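You operate a simulated robot arm through the tools that you are given. There is no shell and no other tool. Be economical: measure what you need, move in short steps, check, and stop when the job is done.

The job below is to be done with a simulated robot arm. You get a single attempt, and the scene is never put back.

## Task
Move the tray to the green mat, brush the nest clean and slide it in.
Fine: use the blue brush and put it back.

The check looks at the end state, three seconds after you hand in, the way a careful person would. Anything else that was tipped, shoved, dropped, spilled or broken makes it a failure.

## Robot
A 6-joint arm with a two-finger parallel gripper, fixed in place. Base frame: the origin is at the foot of the arm, x ahead of it, y to its left, z up; the work surface is at about z = 0. Lengths are in cm, angles in degrees, forces in N, time in s.
With the tool pointing down near the work surface it reaches from about 14 to 58 cm from the base axis. Its first joint turns from -66.0 to 66.0 degrees. Payload 2.1 kg.
The tool frame sits at the grasp point between the pads (the TCP): z along the fingers, y along the line on which they close. The tips reach 3 cm beyond it. Largest opening 9.4 cm; finger width 2.8, thickness 1; the body of the gripper, 5 by 9.6 cm, starts 5.5 cm behind the TCP.
Orientation is told as [roll, pitch, yaw] about the base's x, y, z axes, in that order, counted from this pose: with the fingers straight down and closing along the base's y, the tool's x points along the base's -x, its y along +y and its z along -z.

## Interface
- The arm moves only by the tool play_rows. Its argument "moves" is a list of rows, each an object of numbers (a shift or turn left out is 0, a gripper value left out holds the last): "x", "y", "z": the shift along the tool's x, y, z in cm; "wx", "wy", "wz": the turn, a rotation vector about the tool's x, y, z in degrees. In form: [{"x": .., "y": .., "z": .., "wx": .., "wy": .., "wz": ..}, ...]. A call has 1 to 10 rows; each row shifts and turns the commanded pose from where the row before left it, along the tool's axes as they then stand. "gripper" is the closure, from 0 (fully open) to 1 (shut), set as the call begins (left out, the last holds). Each row takes 0.2 s and may step no farther than 5 cm and 8.6 degrees from the row before; otherwise, or with a gripper value out of range, the whole call is refused. Where a pose cannot be reached the arm comes as near as it can. A force on the tool above 50 N (or 10 N above the force at the start of the call, whichever is more), or a blocked arm, ends the call early, and 0.2 s more pass. The fingers move at their own pace (about 7.2 cm/s each) and stop on an object; they squeeze with about 35 N. The grip force told is the motor's: it shows also when the fingers shut on nothing. Time passes only in rows, and 0.2 s behind the last, so rows that do not move let the fingers close. It gives the time, the measured TCP pose, the force on the tool (base axes), the opening and the grip force at its end, in the units of the frame above (readings bear some noise).
- Cameras (640 x 400 px; columns grow to the right, rows downward): "scene" is fixed at [7.07, -38.73, 48.34]; the picture's right is [0.60, -0.80, 0.00], its down [-0.46, -0.34, -0.82] and it looks along [0.66, 0.49, -0.57] (base axes); focal length 275 px, centre (320, 200). "wrist" rides on the gripper at [-3.7, 0, -5.8] in the tool frame; the picture's right is [0.00, -1.00, 0.00], its down [0.97, 0.00, -0.24] and it looks along [0.24, 0.00, 0.97] (tool axes); focal length 218 px, centre (320, 200). There is no depth. A picture from a camera that has moved, and an enlarged one, comes with that camera's place and axes in the base frame and with its lens.
- grab_frame(camera): a new picture of that camera. The clock stands still meanwhile.
- inspect(camera, box): a new picture of the part [left, top, right, bottom] of that camera's present view, enlarged. The clock stands still meanwhile.
- finish_job(): hands the job in; it is judged then, once.

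Work in short steps. Places have to be worked out from the pictures, the camera data and where the tool is seen: move nearer, look again, correct. Check each grasp and each placing, and mend what went wrong. You have 120 turns and 64 pictures in all, those below and enlarged ones among them. Open the gripper and draw the arm clear of the work before you hand the job in, unless the task says otherwise; then end with one line.

The tools are called as a command line: name --argument value ..., lists and objects as JSON in quotes. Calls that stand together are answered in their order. play_rows: Moves the arm, as the interface text tells. Its arguments: {"type":"object","properties":{"moves":{"type":"array"},"gripper":{"type":"number"}},"required":["moves"]} The other tools are called the same way: grab_frame (camera) takes a picture; inspect (camera, box) takes an enlarged picture of a part of a camera's view; finish_job () hands the job in.

At the start:

```text
time: 0.0
tcp_pos: [24.05, -15.71, 31.46]
tcp_rot: [-0.1, 0.0, 0.0]
ft_force: [-0.2, 0.2, 0.4]
grip_width: 9.41
grip_force: 0.0
```

scene: 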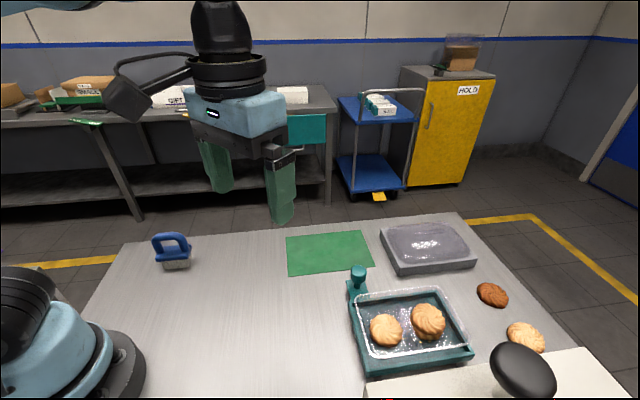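
wrist: 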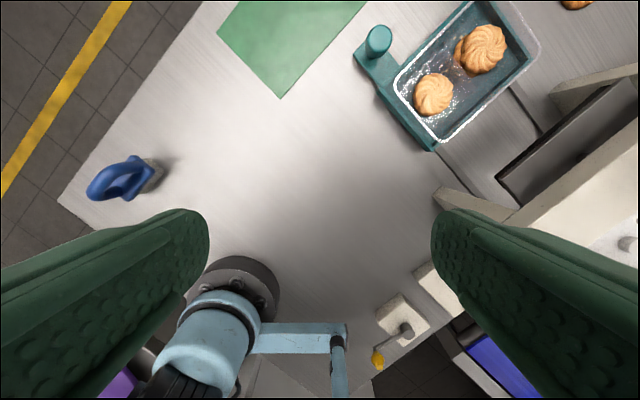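

I'll take closer looks at the work area before moving anything.

inspect --camera "scene" --box '[330, 200, 570, 400]'

inspect --camera "scene" --box '[120, 210, 280, 310]'

inspect --camera "wrist" --box '[340, 0, 640, 200]'

```text
2.00 times, centred on (450, 300) of scene
camera zoom: at [7.07, -38.73, 48.34], right [0.6, -0.8, 0.0], down [-0.46, -0.34, -0.82], along [0.66, 0.49, -0.57], focal length 550 px, centre (60, 0)
```

zoom: 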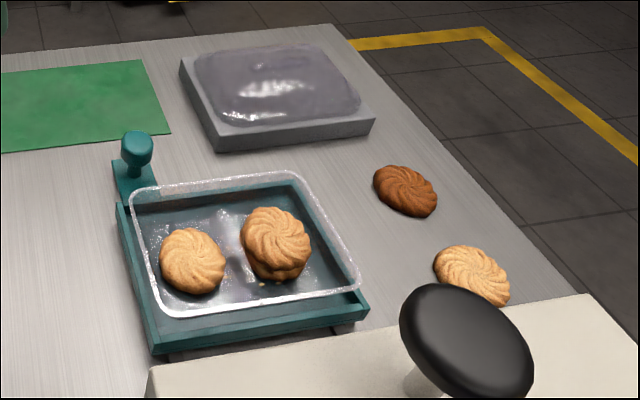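

```text
4.00 times, centred on (200, 260) of scene
camera zoom: at [7.07, -38.73, 48.34], right [0.6, -0.8, 0.0], down [-0.46, -0.34, -0.82], along [0.66, 0.49, -0.57], focal length 1100 px, centre (800, -40)
```

zoom: 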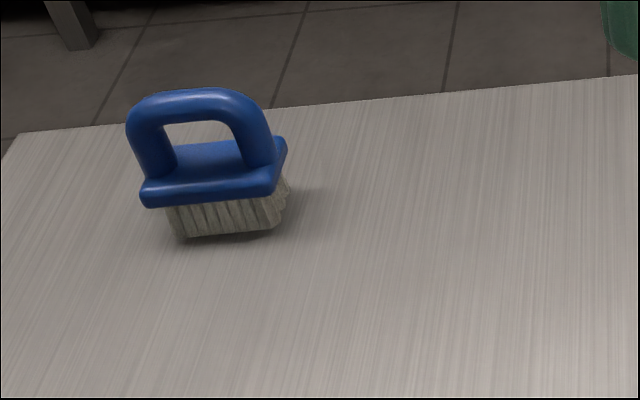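

```text
2.00 times, centred on (490, 100) of wrist
camera zoom: at [27.65, -15.67, 37.22], right [0.0, -1.0, 0.0], down [-0.97, 0.0, 0.24], along [-0.24, 0.0, -0.97], focal length 436 px, centre (-20, 400)
```

zoom: 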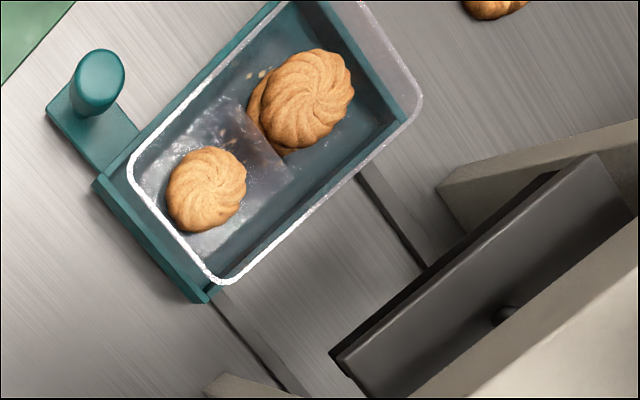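

The tray (clear, with cookies) sits in the teal nest at about (38,-34), aligned at about 45°. The mat centre is near (47,-12) with the same alignment. I'll move the wrist camera over the nest and turn it to match.

play_rows --moves '[{"x": -3, "y": -3.5}, {"x": -3, "y": -3.5}, {"x": -3, "y": -3.5}, {"x": -2, "y": -3.5}, {"wz": 7.5}, {"wz": 7.5}, {"wz": 7.5}, {"wz": 7.5}, {"wz": 7.5}, {"wz": 7.5}]'

grab_frame --camera "wrist"

grab_frame --camera "scene"

```text
time: 2.2
tcp_pos: [35.03, -29.64, 31.61]
tcp_rot: [0.0, -0.1, -45.1]
ft_force: [0.0, 0.9, -0.1]
grip_width: 9.39
grip_force: 0.1
```

```text
58 pictures are left
camera wrist: at [37.53, -32.27, 37.23], right [-0.71, -0.71, 0.0], down [-0.69, 0.69, 0.24], along [-0.17, 0.17, -0.97], focal length 218 px, centre (320, 200)
```

wrist: 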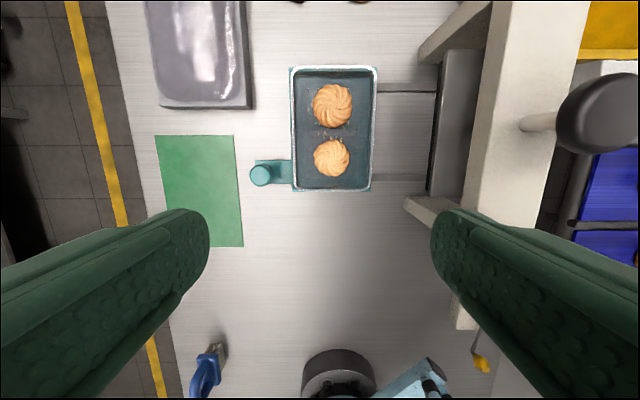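

```text
57 pictures are left
```

scene: 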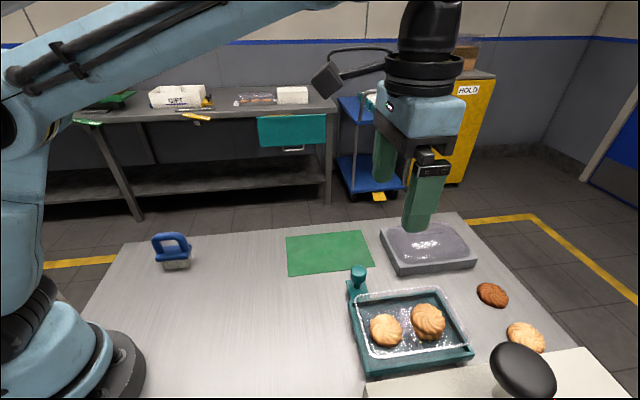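

The slide runs toward the machine along image right (-0.71,-0.71). I'll zoom in on the tray and the nest.

inspect --camera "wrist" --box '[240, 50, 440, 200]'

inspect --camera "scene" --box '[340, 260, 480, 380]'

```text
2.67 times, centred on (340, 125) of wrist
camera zoom: at [37.53, -32.27, 37.23], right [-0.71, -0.71, 0.0], down [-0.69, 0.69, 0.24], along [-0.17, 0.17, -0.97], focal length 582 px, centre (267, 400)
```

zoom: 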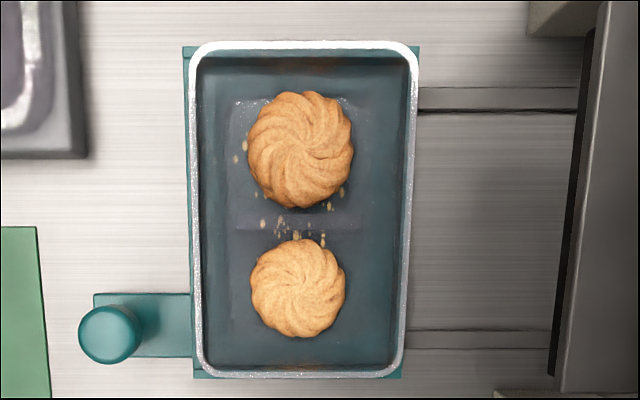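

```text
3.33 times, centred on (410, 320) of scene
camera zoom: at [7.07, -38.73, 48.34], right [0.6, -0.8, 0.0], down [-0.46, -0.34, -0.82], along [0.66, 0.49, -0.57], focal length 916 px, centre (20, -200)
```

zoom: 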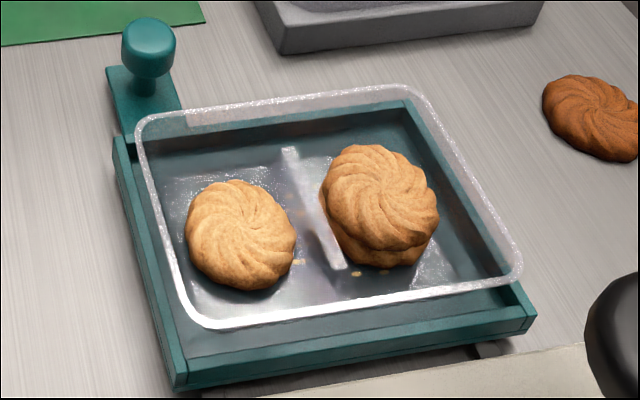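

Tray centre is about (37.5,-34.9), with the rim near z≈5.6 and taller than the nest. I'll pinch the handle-side long wall near its middle, so I'm narrowing the gripper, coming down to z≈16 over that wall and re-measuring.

play_rows --moves '[{"x": -1.52, "y": 0.92, "z": 3.9}, {"x": -1.52, "y": 0.92, "z": 3.9}, {"x": -1.52, "y": 0.92, "z": 3.9}, {"x": -1.52, "y": 0.92, "z": 3.9}, {}]' --gripper 0.72

grab_frame --camera "wrist"

inspect --camera "scene" --box '[320, 180, 540, 380]'

```text
time: 3.4
tcp_pos: [42.07, -31.24, 15.8]
tcp_rot: [0.0, 0.0, -45.0]
ft_force: [0.4, 0.0, -0.2]
grip_width: 2.62
grip_force: 0.1
```

```text
54 pictures are left
camera wrist: at [44.51, -33.86, 21.52], right [-0.71, -0.71, 0.0], down [-0.69, 0.69, 0.24], along [-0.17, 0.17, -0.97], focal length 218 px, centre (320, 200)
```

wrist: 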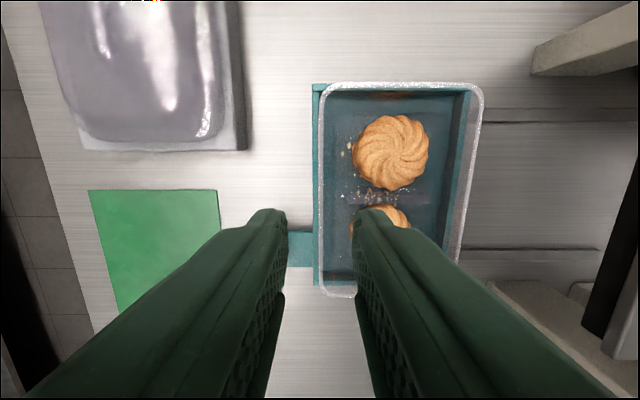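

```text
2.00 times, centred on (430, 280) of scene
camera zoom: at [7.07, -38.73, 48.34], right [0.6, -0.8, 0.0], down [-0.46, -0.34, -0.82], along [0.66, 0.49, -0.57], focal length 550 px, centre (100, 40)
```

zoom: 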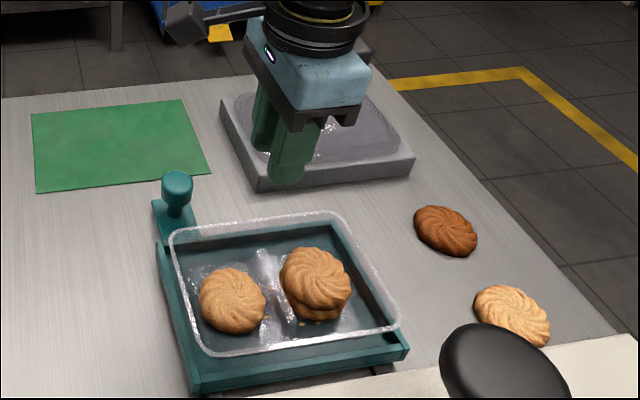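

The rim outer edge is at n≈7.5 (along the slide normal), its height about 5, and the nest top about 2. I'm tightening the opening to 2 cm and lowering to z≈8.5 to check the straddle.

play_rows --moves '[{"z": 3.6}, {"z": 3.7}, {}]' --gripper 0.785

inspect --camera "scene" --box '[340, 220, 480, 360]'

grab_frame --camera "wrist"

```text
time: 4.2
tcp_pos: [41.84, -31.37, 8.43]
tcp_rot: [0.0, 0.0, -45.0]
ft_force: [-1.1, -0.4, 0.1]
grip_width: 2.03
grip_force: 0.0
```

```text
2.86 times, centred on (410, 290) of scene
camera zoom: at [7.07, -38.73, 48.34], right [0.6, -0.8, 0.0], down [-0.46, -0.34, -0.82], along [0.66, 0.49, -0.57], focal length 786 px, centre (63, -57)
```

zoom: 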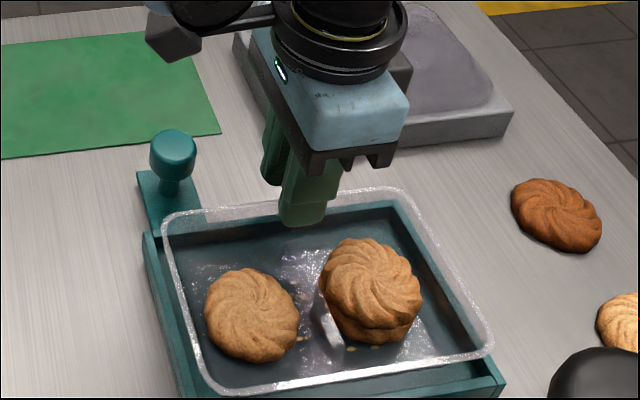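

```text
51 pictures are left
camera wrist: at [44.32, -33.87, 14.16], right [-0.71, -0.71, 0.0], down [-0.69, 0.69, 0.24], along [-0.17, 0.17, -0.97], focal length 218 px, centre (320, 200)
```

wrist: 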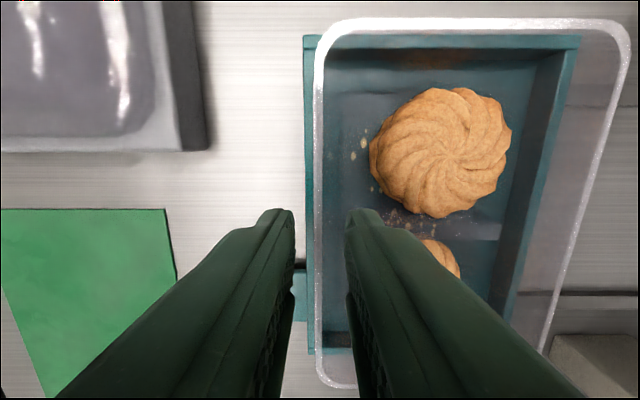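

Rim is at n≈7.4 and z≈5.0, with the fingers straddling it. I'm lowering to TCP z≈6.0, which puts the tips at 3, above the nest wall.

play_rows --moves '[{"z": 1.2}, {"z": 1.2}, {}]'

inspect --camera "scene" --box '[350, 240, 460, 320]'

```text
time: 4.8
tcp_pos: [41.71, -31.44, 7.0]
tcp_rot: [-0.1, 0.1, -44.9]
ft_force: [0.6, -1.2, 17.5]
grip_width: 1.99
grip_force: 0.0
stopped in row 2: the force on the tool passed its limit (the readings are from after the stop); the commanded pose is now the measured one
```

```text
5.00 times, centred on (405, 280) of scene
camera zoom: at [7.06, -38.72, 48.35], right [0.6, -0.8, 0.0], down [-0.46, -0.34, -0.82], along [0.66, 0.49, -0.57], focal length 1375 px, centre (-105, -200)
```

zoom: 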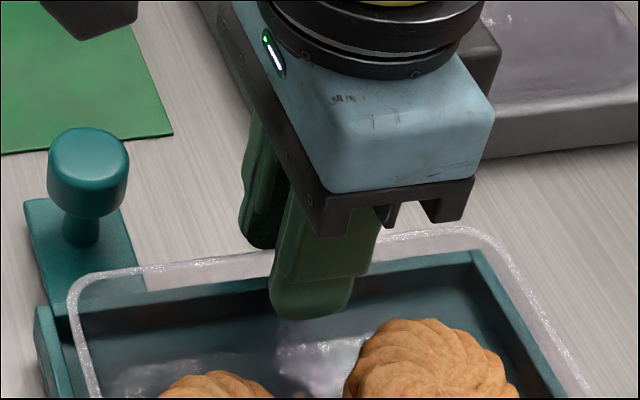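

Contact came early, at tip z≈4. I'll back up slightly and look at what touched.

play_rows --moves '[{"z": -0.4}, {}]'

grab_frame --camera "wrist"

inspect --camera "wrist" --box '[260, 200, 400, 300]'

```text
time: 5.4
tcp_pos: [41.87, -31.47, 7.38]
tcp_rot: [-0.2, 0.1, -45.0]
ft_force: [-0.4, 0.0, -0.6]
grip_width: 2.01
grip_force: 0.0
```

```text
49 pictures are left
camera wrist: at [44.35, -34.0, 13.13], right [-0.71, -0.71, 0.0], down [-0.69, 0.69, 0.24], along [-0.17, 0.17, -0.97], focal length 218 px, centre (320, 200)
```

wrist: 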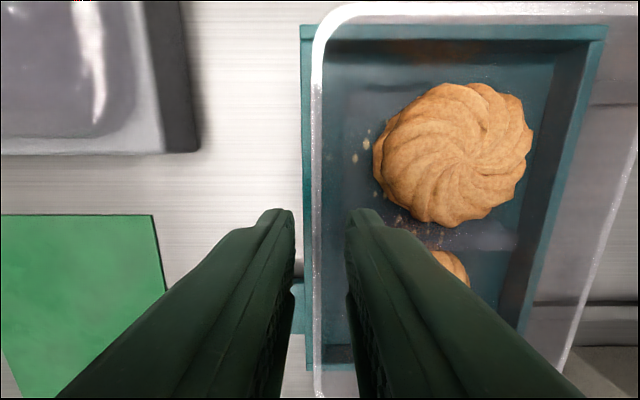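

```text
4.00 times, centred on (330, 250) of wrist
camera zoom: at [44.35, -34.0, 13.13], right [-0.71, -0.71, 0.0], down [-0.69, 0.69, 0.24], along [-0.17, 0.17, -0.97], focal length 873 px, centre (280, 0)
```

zoom: 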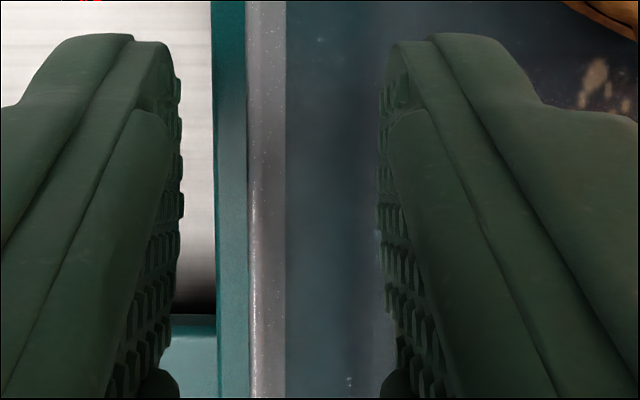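

The inner finger's back hit the tray's centre divider (top z≈4, ending at n≈5.5). I'm narrowing to 1.4 cm, shifting 0.3 cm outward so the finger fits between divider and wall, then lowering again.

play_rows --moves '[{"z": -0.3}, {"y": 0.3}, {}, {"z": 0.6}, {"z": 0.5}, {"z": 0.4}, {}]' --gripper 0.851

inspect --camera "wrist" --box '[260, 200, 400, 300]'

```text
time: 6.8
tcp_pos: [42.08, -31.25, 6.56]
tcp_rot: [-0.2, 0.0, -45.0]
ft_force: [0.0, 0.6, 8.8]
grip_width: 1.39
grip_force: 0.0
stopped in row 7: the force on the tool passed its limit (the readings are from after the stop); the commanded pose is now the measured one
```

```text
4.00 times, centred on (330, 250) of wrist
camera zoom: at [44.61, -33.82, 12.25], right [-0.71, -0.71, 0.0], down [-0.69, 0.69, 0.24], along [-0.17, 0.17, -0.97], focal length 873 px, centre (280, 0)
```

zoom: 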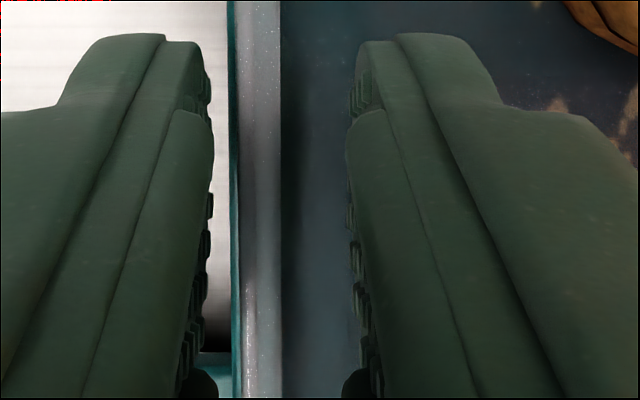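

Touching again at tip z≈3.6, but that gives about 1.4 cm of overlap on the wall. I'll ease up 0.2 and close.

play_rows --moves '[{"z": -0.2, "y": -0.1}, {}, {}]' --gripper 1.0

inspect --camera "wrist" --box '[260, 200, 400, 300]'

inspect --camera "scene" --box '[340, 240, 480, 380]'

```text
time: 7.6
tcp_pos: [42.15, -31.21, 6.7]
tcp_rot: [-0.1, 0.1, -45.0]
ft_force: [-0.4, -1.3, 4.6]
grip_width: 0.54
grip_force: 23.6
```

```text
4.00 times, centred on (330, 250) of wrist
camera zoom: at [44.56, -33.84, 12.42], right [-0.71, -0.71, 0.0], down [-0.69, 0.69, 0.24], along [-0.17, 0.17, -0.97], focal length 873 px, centre (280, 0)
```

zoom: 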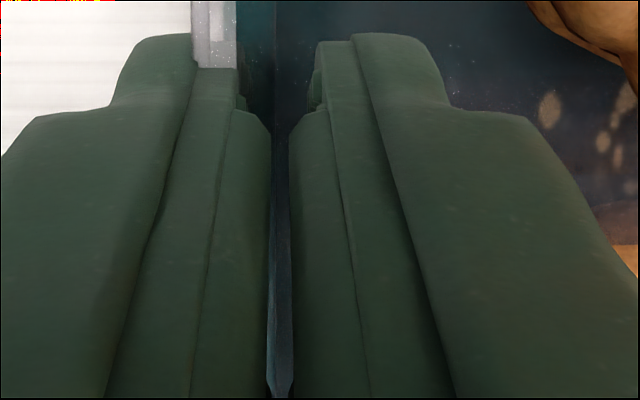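

```text
2.86 times, centred on (410, 310) of scene
camera zoom: at [7.07, -38.73, 48.34], right [0.6, -0.8, 0.0], down [-0.46, -0.34, -0.82], along [0.66, 0.49, -0.57], focal length 786 px, centre (63, -114)
```

zoom: 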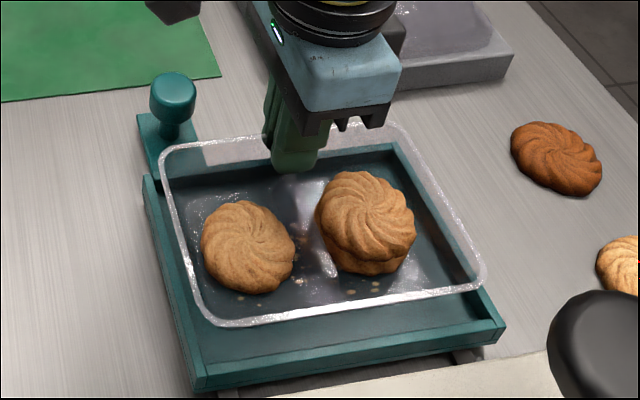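

Grip holds at 0.54 cm width with 24 N, and the tray moved about 0.6 cm within the nest. I'll lift gently by 1.5 cm and check that it comes up level.

play_rows --moves '[{"z": -0.3}, {"z": -0.4}, {"z": -0.4}, {"z": -0.4}, {}]'

grab_frame --camera "wrist"

inspect --camera "scene" --box '[340, 240, 480, 380]'

```text
time: 8.8
tcp_pos: [42.08, -31.25, 8.21]
tcp_rot: [-0.2, 0.1, -45.0]
ft_force: [-1.4, -2.2, 4.7]
grip_width: 0.28
grip_force: 24.1
```

```text
44 pictures are left
camera wrist: at [44.52, -33.87, 13.89], right [-0.71, -0.71, 0.0], down [-0.69, 0.69, 0.24], along [-0.17, 0.17, -0.97], focal length 218 px, centre (320, 200)
```

wrist: 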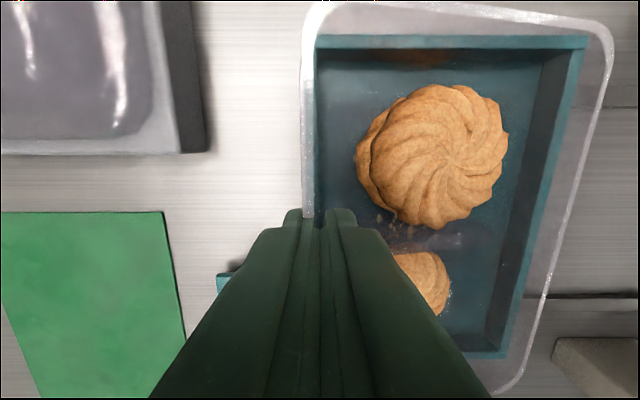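

```text
2.86 times, centred on (410, 310) of scene
camera zoom: at [7.07, -38.73, 48.34], right [0.6, -0.8, 0.0], down [-0.46, -0.34, -0.82], along [0.66, 0.49, -0.57], focal length 786 px, centre (63, -114)
```

zoom: 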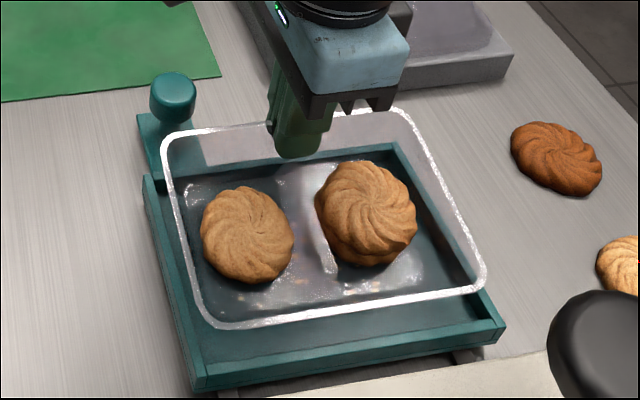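

The handle side rose and the machine side stayed, so the tray wall is tapered about 8° and the pads are now flush with it (0.28 cm). I'll tilt the tool by the same angle about its x, which should level the tray, and look.

play_rows --moves '[{"wx": 2, "y": 0.09}, {"wx": 2, "y": 0.09}, {"wx": 2, "y": 0.09}, {"wx": 2, "y": 0.09}, {}]'

inspect --camera "scene" --box '[340, 240, 480, 380]'

```text
time: 10.0
tcp_pos: [42.38, -30.96, 8.09]
tcp_rot: [-8.2, 0.1, -45.0]
ft_force: [-0.1, 1.0, -1.3]
grip_width: 0.21
grip_force: 24.2
```

```text
2.86 times, centred on (410, 310) of scene
camera zoom: at [7.07, -38.73, 48.34], right [0.6, -0.8, 0.0], down [-0.46, -0.34, -0.82], along [0.66, 0.49, -0.57], focal length 786 px, centre (63, -114)
```

zoom: 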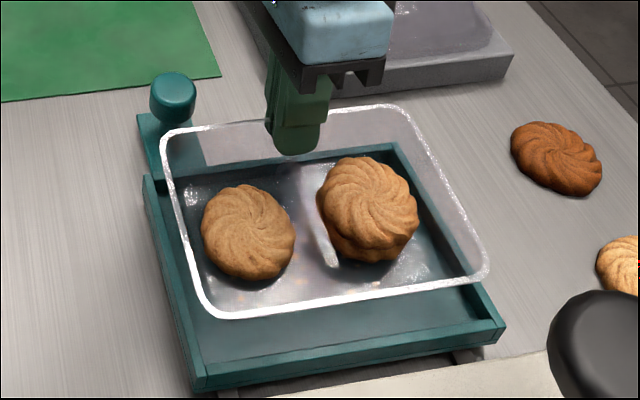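

The tray is held free (about 1.3 N) and within about 3° of level. I'll add a last 3° of tilt and lift it slowly straight up.

play_rows --moves '[{"wx": 1.5, "y": 0.07}, {"wx": 1.5, "y": 0.07}, {"y": -0.1, "z": -0.49}, {"y": -0.19, "z": -0.98}, {"y": -0.19, "z": -0.98}, {"y": -0.19, "z": -0.98}, {"y": -0.1, "z": -0.49}, {}]'

inspect --camera "scene" --box '[340, 220, 480, 360]'

grab_frame --camera "wrist"

```text
time: 11.8
tcp_pos: [42.39, -31.06, 12.04]
tcp_rot: [-11.2, 0.1, -45.0]
ft_force: [0.9, -0.1, -0.2]
grip_width: 0.18
grip_force: 24.1
```

```text
2.86 times, centred on (410, 290) of scene
camera zoom: at [7.07, -38.73, 48.34], right [0.6, -0.8, 0.0], down [-0.46, -0.34, -0.82], along [0.66, 0.49, -0.57], focal length 786 px, centre (63, -57)
```

zoom: 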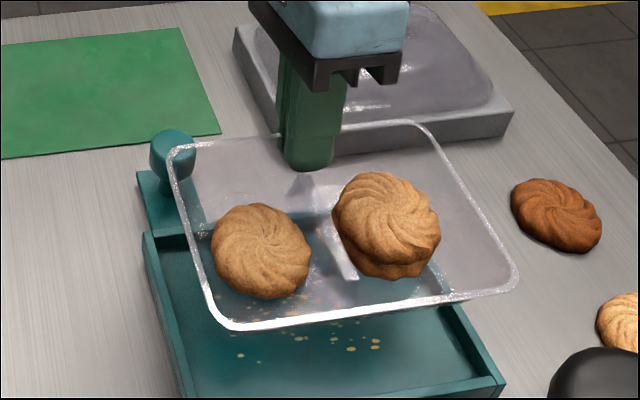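

```text
40 pictures are left
camera wrist: at [45.74, -32.8, 17.71], right [-0.69, -0.69, 0.19], down [-0.65, 0.72, 0.24], along [-0.3, 0.04, -0.95], focal length 218 px, centre (320, 200)
```

wrist: 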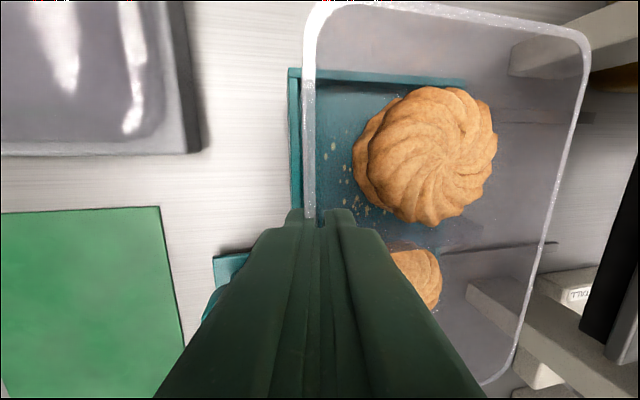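

The tray is held nearly level with its cookies in place, and the crumbs are visible in the nest. I'll lift 3 cm more and carry it gently toward the mat.

play_rows --moves '[{"y": -0.15, "z": -0.75}, {"y": -0.29, "z": -1.47}, {"y": -0.15, "z": -0.75}, {"x": 0.36, "y": 0.78, "z": -0.154}, {"x": 0.714, "y": 1.55, "z": -0.307}, {"x": 0.714, "y": 1.55, "z": -0.307}, {"x": 0.714, "y": 1.55, "z": -0.307}, {"x": 0.714, "y": 1.55, "z": -0.307}, {"x": 0.714, "y": 1.55, "z": -0.307}, {"x": 0.714, "y": 1.55, "z": -0.307}]'

play_rows --moves '[{"x": 0.714, "y": 1.55, "z": -0.307}, {"x": 0.714, "y": 1.55, "z": -0.307}, {"x": 0.714, "y": 1.55, "z": -0.307}, {"x": 0.714, "y": 1.55, "z": -0.307}, {"x": 0.714, "y": 1.55, "z": -0.307}, {"x": 0.714, "y": 1.55, "z": -0.307}, {"x": 0.714, "y": 1.55, "z": -0.307}, {"x": 0.36, "y": 0.78, "z": -0.154}, {}]'

grab_frame --camera "wrist"

grab_frame --camera "scene"

```text
time: 14.0
tcp_pos: [46.27, -20.31, 15.38]
tcp_rot: [-11.2, 0.1, -45.0]
ft_force: [-0.1, 0.8, 0.2]
grip_width: 0.19
grip_force: 24.1
```

```text
time: 16.0
tcp_pos: [51.08, -8.12, 15.17]
tcp_rot: [-11.2, 0.2, -45.0]
ft_force: [0.9, 0.1, 0.2]
grip_width: 0.2
grip_force: 23.9
```

```text
39 pictures are left
camera wrist: at [54.27, -10.03, 20.86], right [-0.69, -0.69, 0.19], down [-0.65, 0.72, 0.24], along [-0.3, 0.04, -0.95], focal length 218 px, centre (320, 200)
```

wrist: 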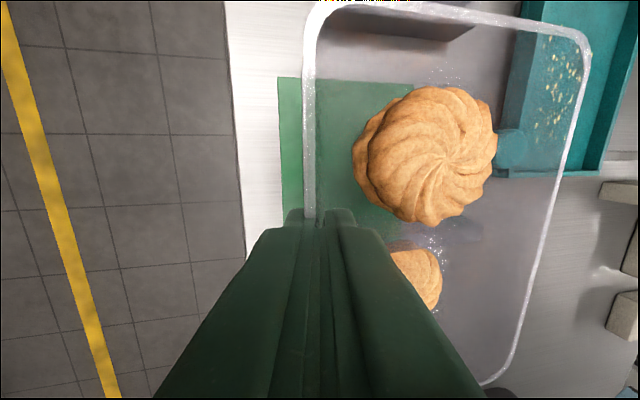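

```text
38 pictures are left
```

scene: 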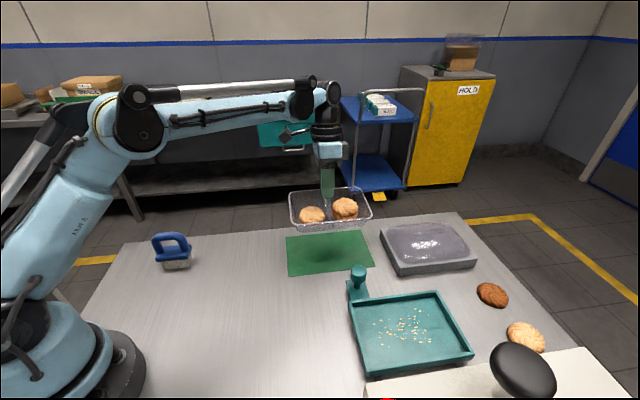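

Position is right over the mat. I'm lowering straight down toward contact.

play_rows --moves '[{"y": 0.1, "z": 0.49}, {"y": 0.194, "z": 0.981}, {"y": 0.194, "z": 0.981}, {"y": 0.194, "z": 0.981}, {"y": 0.194, "z": 0.981}, {"y": 0.194, "z": 0.981}, {"y": 0.194, "z": 0.981}, {"y": 0.1, "z": 0.49}, {}]'

inspect --camera "scene" --box '[260, 170, 400, 290]'

```text
time: 18.0
tcp_pos: [51.14, -8.18, 8.15]
tcp_rot: [-11.2, 0.1, -45.1]
ft_force: [0.0, -0.5, -1.0]
grip_width: 0.18
grip_force: 24.7
```

```text
3.33 times, centred on (330, 230) of scene
camera zoom: at [7.07, -38.73, 48.34], right [0.6, -0.8, 0.0], down [-0.46, -0.34, -0.82], along [0.66, 0.49, -0.57], focal length 916 px, centre (287, 100)
```

zoom: 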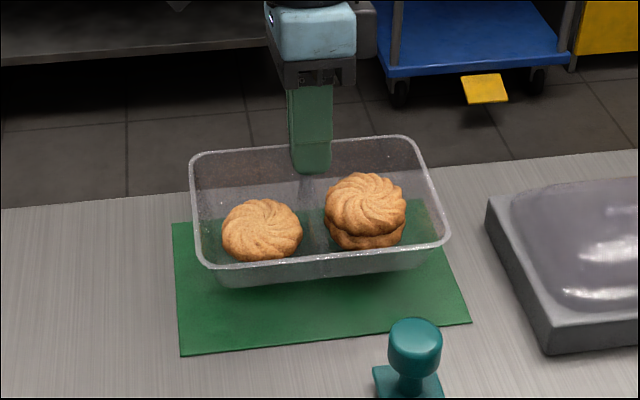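

Still about 2 cm above the mat and tracking well. I'm continuing in small steps until contact.

play_rows --moves '[{"y": 0.08, "z": 0.4}, {"y": 0.08, "z": 0.4}, {"y": 0.06, "z": 0.3}, {"y": 0.06, "z": 0.3}, {}]'

inspect --camera "scene" --box '[260, 170, 400, 290]'

```text
time: 19.2
tcp_pos: [51.15, -8.23, 6.76]
tcp_rot: [-11.2, 0.1, -44.9]
ft_force: [-0.9, 0.3, -0.5]
grip_width: 0.18
grip_force: 23.9
```

```text
3.33 times, centred on (330, 230) of scene
camera zoom: at [7.07, -38.73, 48.34], right [0.6, -0.8, 0.0], down [-0.46, -0.34, -0.82], along [0.66, 0.49, -0.57], focal length 916 px, centre (287, 100)
```

zoom: 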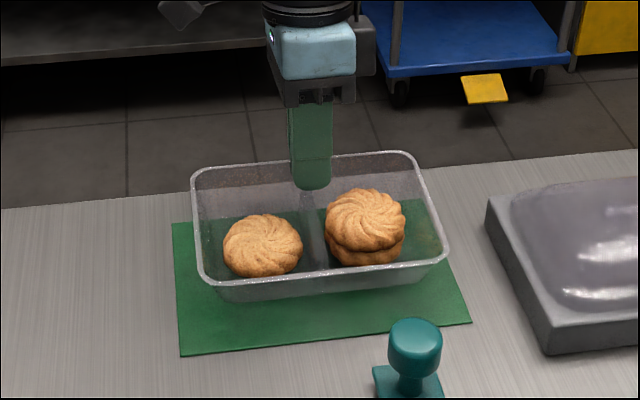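

No contact yet. Continuing with 0.25 cm steps.

play_rows --moves '[{"y": 0.05, "z": 0.25}, {"y": 0.05, "z": 0.25}, {}]'

play_rows --moves '[{"y": 0.04, "z": 0.2}, {"y": 0.04, "z": 0.2}, {}]'

inspect --camera "scene" --box '[260, 170, 400, 290]'

```text
time: 20.0
tcp_pos: [51.05, -8.24, 6.35]
tcp_rot: [-11.2, 0.1, -44.9]
ft_force: [0.3, -0.2, 0.1]
grip_width: 0.21
grip_force: 24.4
```

```text
time: 20.8
tcp_pos: [51.01, -8.29, 5.88]
tcp_rot: [-11.1, 0.1, -44.9]
ft_force: [0.6, 0.4, -1.0]
grip_width: 0.2
grip_force: 23.6
```

```text
3.33 times, centred on (330, 230) of scene
camera zoom: at [7.07, -38.73, 48.34], right [0.6, -0.8, 0.0], down [-0.46, -0.34, -0.82], along [0.66, 0.49, -0.57], focal length 916 px, centre (287, 100)
```

zoom: 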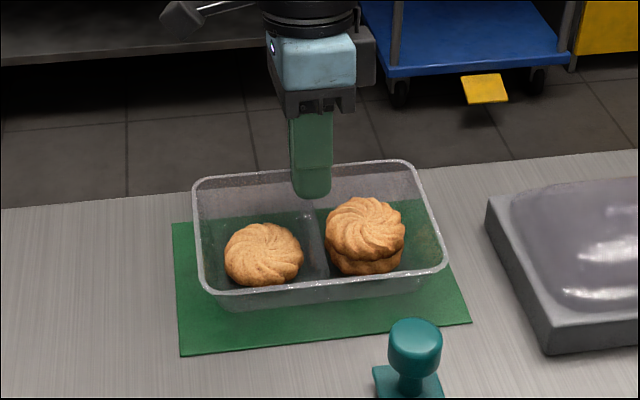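

Still no load change. Continuing down.

play_rows --moves '[{"y": 0.04, "z": 0.2}, {"y": 0.04, "z": 0.2}, {}]'

play_rows --moves '[{"y": 0.04, "z": 0.2}, {"y": 0.02, "z": 0.1}, {}]'

inspect --camera "scene" --box '[260, 170, 400, 290]'

```text
time: 21.6
tcp_pos: [51.06, -8.35, 5.43]
tcp_rot: [-11.2, 0.1, -44.9]
ft_force: [-0.3, 0.5, -0.1]
grip_width: 0.21
grip_force: 24.1
```

```text
time: 22.4
tcp_pos: [50.91, -8.16, 5.16]
tcp_rot: [-11.2, 0.1, -45.0]
ft_force: [0.8, -0.5, 4.0]
grip_width: 0.18
grip_force: 23.6
```

```text
3.33 times, centred on (330, 230) of scene
camera zoom: at [7.07, -38.73, 48.34], right [0.6, -0.8, 0.0], down [-0.46, -0.34, -0.82], along [0.66, 0.49, -0.57], focal length 916 px, centre (287, 100)
```

zoom: 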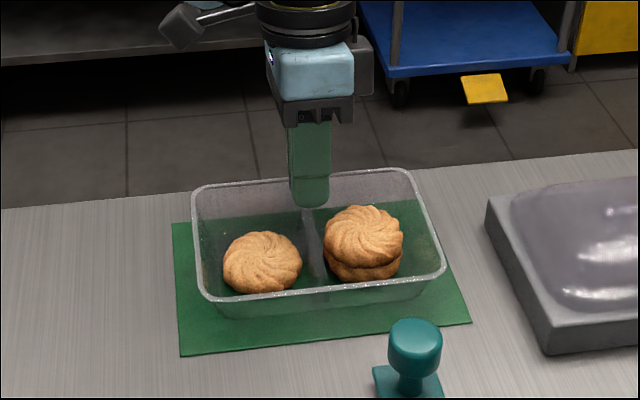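

The tray touches down (4 N) and sits within the mat. I'll open slightly, to 1.2 cm, and check before withdrawing.

play_rows --moves '[{}, {}]' --gripper 0.88

play_rows --moves '[{"z": -0.5}, {"z": -0.8}, {"z": -1.2}, {"z": -2}, {"z": -3}, {"z": -3}]'

inspect --camera "scene" --box '[260, 170, 400, 290]'

grab_frame --camera "wrist"

```text
time: 23.0
tcp_pos: [51.04, -8.27, 5.14]
tcp_rot: [-11.2, 0.1, -44.9]
ft_force: [0.1, -0.5, -0.2]
grip_width: 1.14
grip_force: 0.0
```

```text
time: 24.4
tcp_pos: [52.73, -6.72, 15.6]
tcp_rot: [-11.3, 0.1, -45.0]
ft_force: [1.5, 0.7, -0.6]
grip_width: 1.15
grip_force: 0.1
```

```text
3.33 times, centred on (330, 230) of scene
camera zoom: at [7.07, -38.73, 48.34], right [0.6, -0.8, 0.0], down [-0.46, -0.34, -0.82], along [0.66, 0.49, -0.57], focal length 916 px, centre (287, 100)
```

zoom: 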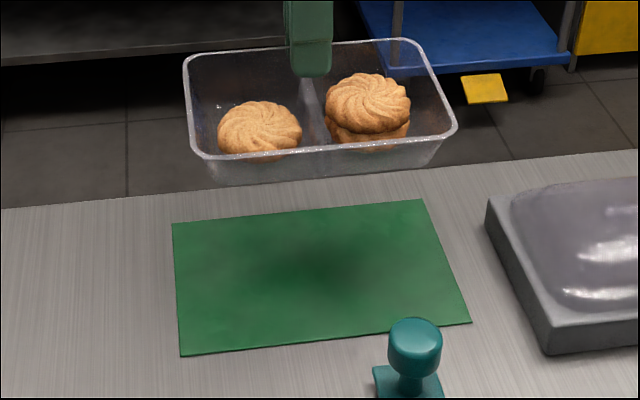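

```text
32 pictures are left
camera wrist: at [55.95, -8.6, 21.13], right [-0.69, -0.69, 0.19], down [-0.65, 0.72, 0.24], along [-0.3, 0.04, -0.95], focal length 218 px, centre (320, 200)
```

wrist: 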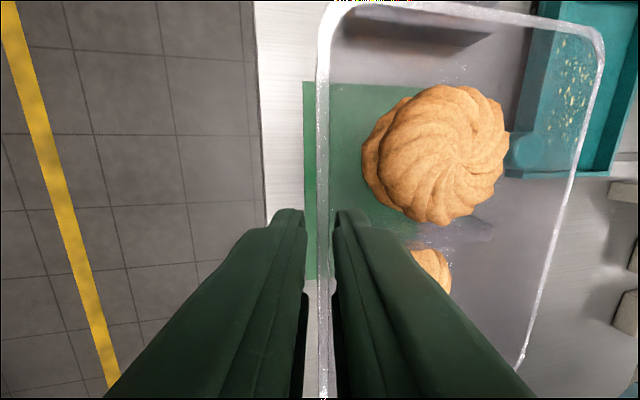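

The tray is still hanging on the fingers although they're 1.15 cm apart, so it must not be dropped here. I'll reverse exactly the same path back down, gently.

play_rows --moves '[{"z": 1.5}, {"z": 1.5}, {"z": 1.5}, {"z": 1.5}, {"z": 1.5}, {"z": 1.0}, {"z": 0.8}, {"z": 0.5}, {"z": 0.4}, {}]'

inspect --camera "scene" --box '[260, 170, 400, 290]'

inspect --camera "wrist" --box '[250, 190, 410, 290]'

```text
time: 26.6
tcp_pos: [51.08, -8.08, 5.57]
tcp_rot: [-11.3, 0.1, -45.1]
ft_force: [0.0, -0.3, -0.7]
grip_width: 1.12
grip_force: 0.1
```

```text
3.33 times, centred on (330, 230) of scene
camera zoom: at [7.07, -38.73, 48.34], right [0.6, -0.8, 0.0], down [-0.46, -0.34, -0.82], along [0.66, 0.49, -0.57], focal length 916 px, centre (287, 100)
```

zoom: 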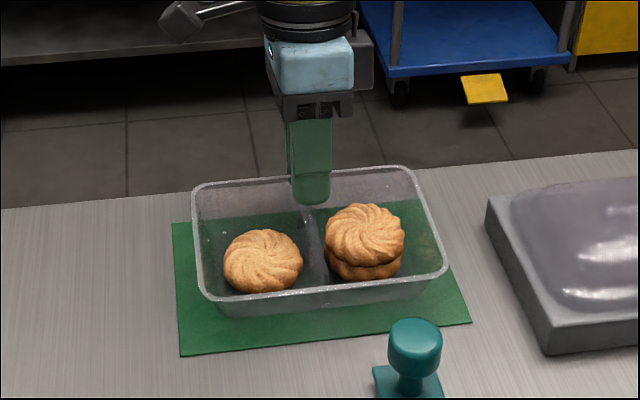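

```text
4.00 times, centred on (330, 240) of wrist
camera zoom: at [54.35, -9.94, 11.14], right [-0.69, -0.69, 0.19], down [-0.65, 0.72, 0.24], along [-0.3, 0.04, -0.95], focal length 873 px, centre (280, 40)
```

zoom: 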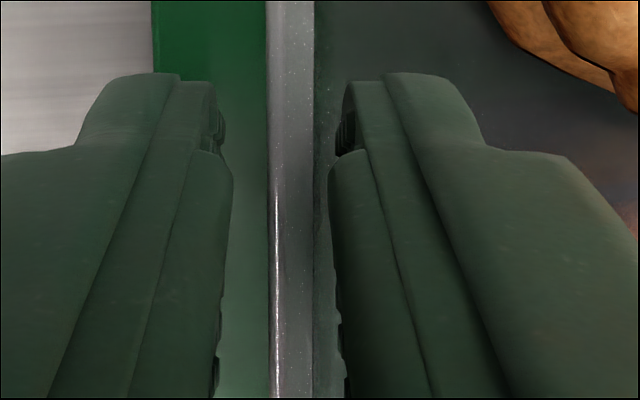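

Tray is unharmed and just above the mat. I'll lower the last 0.4 cm, shift slightly outward, and open wider (2.0 cm).

play_rows --moves '[{"z": 0.25}, {"z": 0.2}, {}]'

play_rows --moves '[{}, {"y": 0.15}, {}]' --gripper 0.79

inspect --camera "wrist" --box '[250, 190, 410, 290]'

```text
time: 27.4
tcp_pos: [50.9, -8.17, 5.06]
tcp_rot: [-11.2, 0.1, -45.1]
ft_force: [-0.4, -0.2, -0.1]
grip_width: 1.14
grip_force: 0.1
```

```text
time: 28.2
tcp_pos: [51.13, -8.12, 5.08]
tcp_rot: [-11.2, 0.1, -45.0]
ft_force: [-0.5, -0.2, 0.3]
grip_width: 1.99
grip_force: 0.2
```

```text
4.00 times, centred on (330, 240) of wrist
camera zoom: at [54.37, -9.95, 10.63], right [-0.69, -0.69, 0.19], down [-0.65, 0.72, 0.24], along [-0.3, 0.04, -0.95], focal length 873 px, centre (280, 40)
```

zoom: 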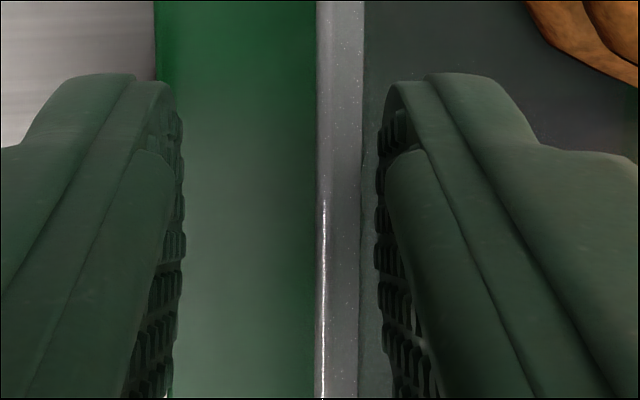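

The inner finger is a close fit between the wall and divider, and it jammed the tray there. I'll centre the finger in that slot (+0.1 cm outward) and withdraw 0.4 cm along the wall, then check.

play_rows --moves '[{"y": 0.1}, {}, {"z": -0.2}, {"z": -0.2}, {}]'

inspect --camera "wrist" --box '[250, 190, 410, 290]'

inspect --camera "scene" --box '[260, 170, 400, 290]'

```text
time: 29.4
tcp_pos: [51.11, -8.02, 5.43]
tcp_rot: [-11.1, 0.1, -45.0]
ft_force: [-0.3, -1.1, 0.0]
grip_width: 1.96
grip_force: 0.2
```

```text
4.00 times, centred on (330, 240) of wrist
camera zoom: at [54.5, -9.84, 10.98], right [-0.69, -0.69, 0.19], down [-0.65, 0.72, 0.24], along [-0.3, 0.04, -0.95], focal length 873 px, centre (280, 40)
```

zoom: 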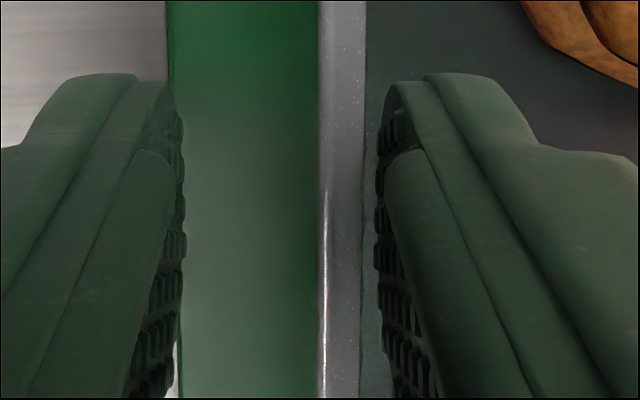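

```text
3.33 times, centred on (330, 230) of scene
camera zoom: at [7.07, -38.73, 48.34], right [0.6, -0.8, 0.0], down [-0.46, -0.34, -0.82], along [0.66, 0.49, -0.57], focal length 916 px, centre (287, 100)
```

zoom: 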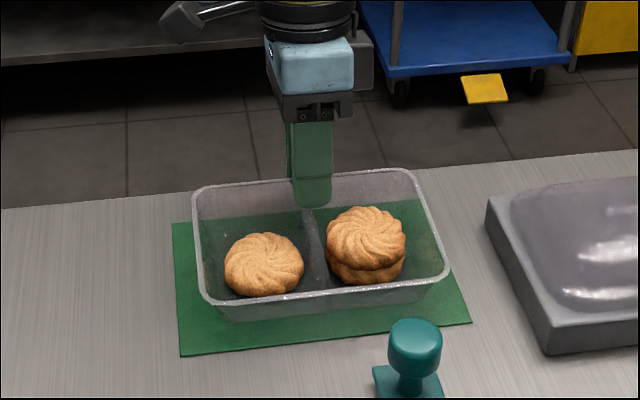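

The tray still follows the finger. I'll look closely at how the finger sits against the divider.

inspect --camera "scene" --box '[310, 205, 350, 265]'

```text
6.67 times, centred on (330, 235) of scene
camera zoom: at [7.07, -38.73, 48.34], right [0.6, -0.8, 0.0], down [-0.46, -0.34, -0.82], along [0.66, 0.49, -0.57], focal length 1833 px, centre (253, -33)
```

zoom: 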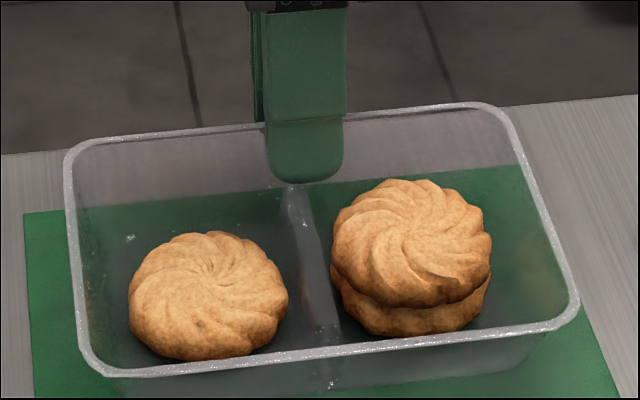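

The finger tip sits wedged right where wall and divider meet. I'll rotate the tool back toward vertical about the tip, easing it up slightly.

play_rows --moves '[{"wx": -2, "y": -0.09, "z": -0.03}, {"wx": -2, "y": -0.09, "z": -0.03}, {"wx": -2, "y": -0.09, "z": -0.03}, {"wx": -2, "y": -0.09, "z": -0.03}, {"wx": -2, "y": -0.09, "z": -0.03}, {}]'

inspect --camera "scene" --box '[290, 205, 370, 265]'

```text
time: 30.8
tcp_pos: [50.9, -8.28, 5.56]
tcp_rot: [-1.2, 0.0, -45.0]
ft_force: [1.1, -0.1, 0.9]
grip_width: 1.98
grip_force: 0.0
```

```text
6.67 times, centred on (330, 235) of scene
camera zoom: at [7.07, -38.73, 48.34], right [0.6, -0.8, 0.0], down [-0.46, -0.34, -0.82], along [0.66, 0.49, -0.57], focal length 1833 px, centre (253, -33)
```

zoom: 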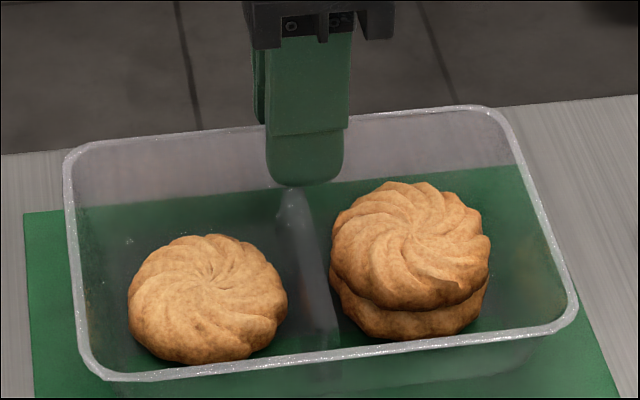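

The tray settled flat and did not rotate with the tool, so it was a mechanical jam and is now loosened. I'm lifting 0.6 cm vertically and checking.

play_rows --moves '[{"z": -0.15}, {"z": -0.15}, {"z": -0.15}, {"z": -0.15}, {}]'

inspect --camera "scene" --box '[290, 205, 370, 265]'

```text
time: 32.0
tcp_pos: [51.05, -8.38, 6.26]
tcp_rot: [-1.1, 0.1, -45.0]
ft_force: [-0.1, -0.9, 0.3]
grip_width: 1.95
grip_force: 0.1
```

```text
6.67 times, centred on (330, 235) of scene
camera zoom: at [7.07, -38.73, 48.34], right [0.6, -0.8, 0.0], down [-0.46, -0.34, -0.82], along [0.66, 0.49, -0.57], focal length 1833 px, centre (253, -33)
```

zoom: 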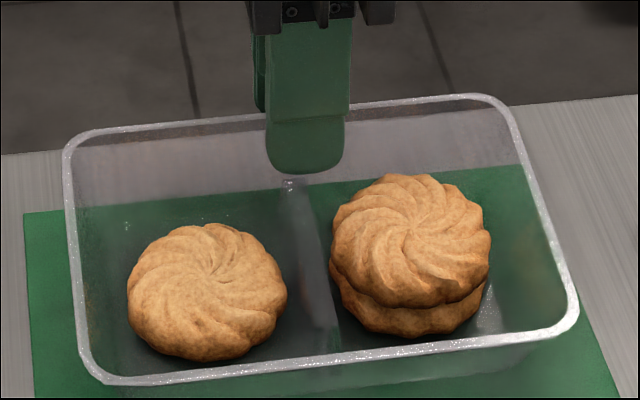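

The handle-side edge is still caught lightly (it lifted about 0.5 cm). I'll twist the finger a few degrees back and forth about its axis while nudging, which should break the friction.

play_rows --moves '[{"wz": 4}, {"wz": -8}, {"wz": 8}, {"wz": -8, "z": -0.1}, {"wz": 8, "z": -0.1}, {"wz": -4}, {}]'

inspect --camera "scene" --box '[290, 205, 370, 265]'

```text
time: 33.6
tcp_pos: [50.95, -8.42, 6.49]
tcp_rot: [-1.2, 0.1, -45.1]
ft_force: [-0.1, 0.1, 0.1]
grip_width: 1.98
grip_force: 0.1
```

```text
6.67 times, centred on (330, 235) of scene
camera zoom: at [7.07, -38.73, 48.34], right [0.6, -0.8, 0.0], down [-0.46, -0.34, -0.82], along [0.66, 0.49, -0.57], focal length 1833 px, centre (253, -33)
```

zoom: 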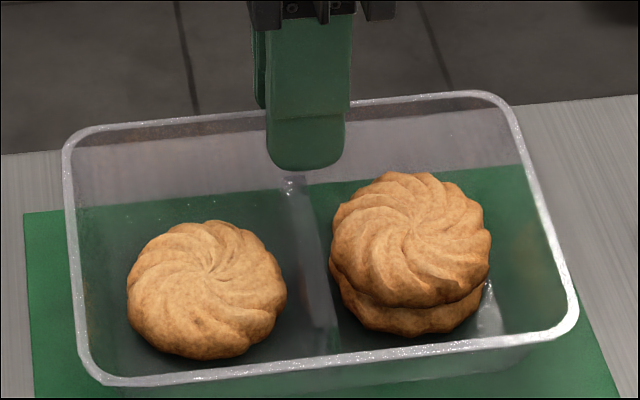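

Still caught. I'll look from the wrist to see which finger face touches what.

inspect --camera "wrist" --box '[230, 150, 430, 290]'

```text
2.86 times, centred on (330, 220) of wrist
camera zoom: at [53.45, -10.88, 12.12], right [-0.71, -0.71, 0.02], down [-0.68, 0.69, 0.24], along [-0.19, 0.16, -0.97], focal length 624 px, centre (291, 143)
```

zoom: 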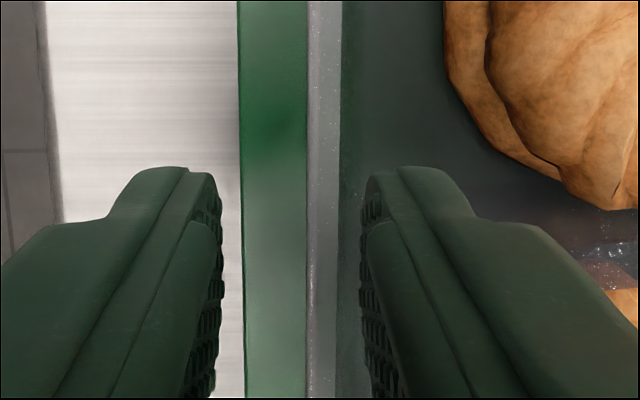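

Contact is unclear, but the tray is intact. I'll set the edge back down on the mat and open much wider while shifting outward, so the inner finger stays about still inside the tray.

play_rows --moves '[{"z": 0.3}, {"z": 0.3}, {"z": 0.2}, {}]'

play_rows --moves '[{"y": 1.45}, {}, {}]' --gripper 0.48

inspect --camera "wrist" --box '[160, 100, 480, 300]'

```text
time: 34.6
tcp_pos: [50.92, -8.4, 5.55]
tcp_rot: [-1.3, 0.0, -45.1]
ft_force: [-1.4, -0.6, -0.7]
grip_width: 1.97
grip_force: 0.1
```

```text
time: 35.4
tcp_pos: [51.83, -7.44, 5.41]
tcp_rot: [-1.2, 0.1, -45.0]
ft_force: [0.3, -0.6, -0.6]
grip_width: 4.9
grip_force: 0.1
```

```text
2.00 times, centred on (320, 200) of wrist
camera zoom: at [54.47, -9.93, 11.27], right [-0.71, -0.71, 0.02], down [-0.68, 0.69, 0.24], along [-0.19, 0.16, -0.97], focal length 436 px, centre (320, 200)
```

zoom: 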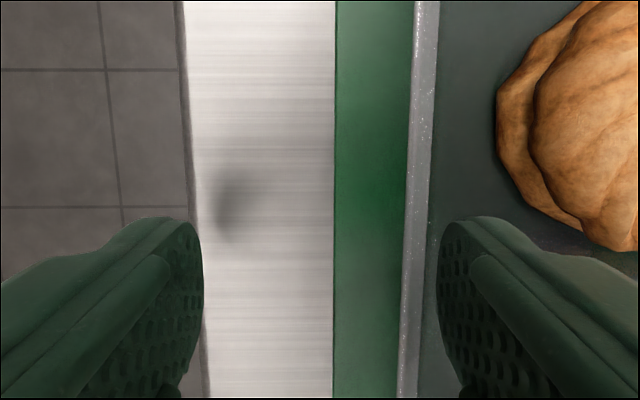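

Opened to 4.9 cm with no disturbance. I'm lifting 0.6 cm and checking whether the tray stays.

play_rows --moves '[{"z": -0.2}, {"z": -0.2}, {"z": -0.2}, {}]'

inspect --camera "scene" --box '[290, 205, 370, 265]'

```text
time: 36.4
tcp_pos: [51.98, -7.38, 6.25]
tcp_rot: [-1.3, 0.1, -45.0]
ft_force: [0.8, -0.1, -0.5]
grip_width: 4.87
grip_force: 0.0
```

```text
6.67 times, centred on (330, 235) of scene
camera zoom: at [7.07, -38.73, 48.34], right [0.6, -0.8, 0.0], down [-0.46, -0.34, -0.82], along [0.66, 0.49, -0.57], focal length 1833 px, centre (253, -33)
```

zoom: 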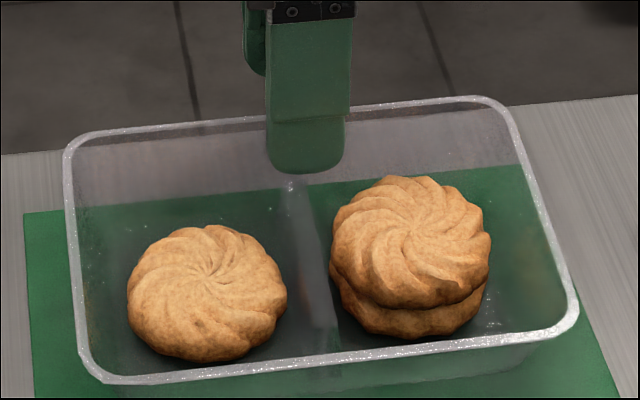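

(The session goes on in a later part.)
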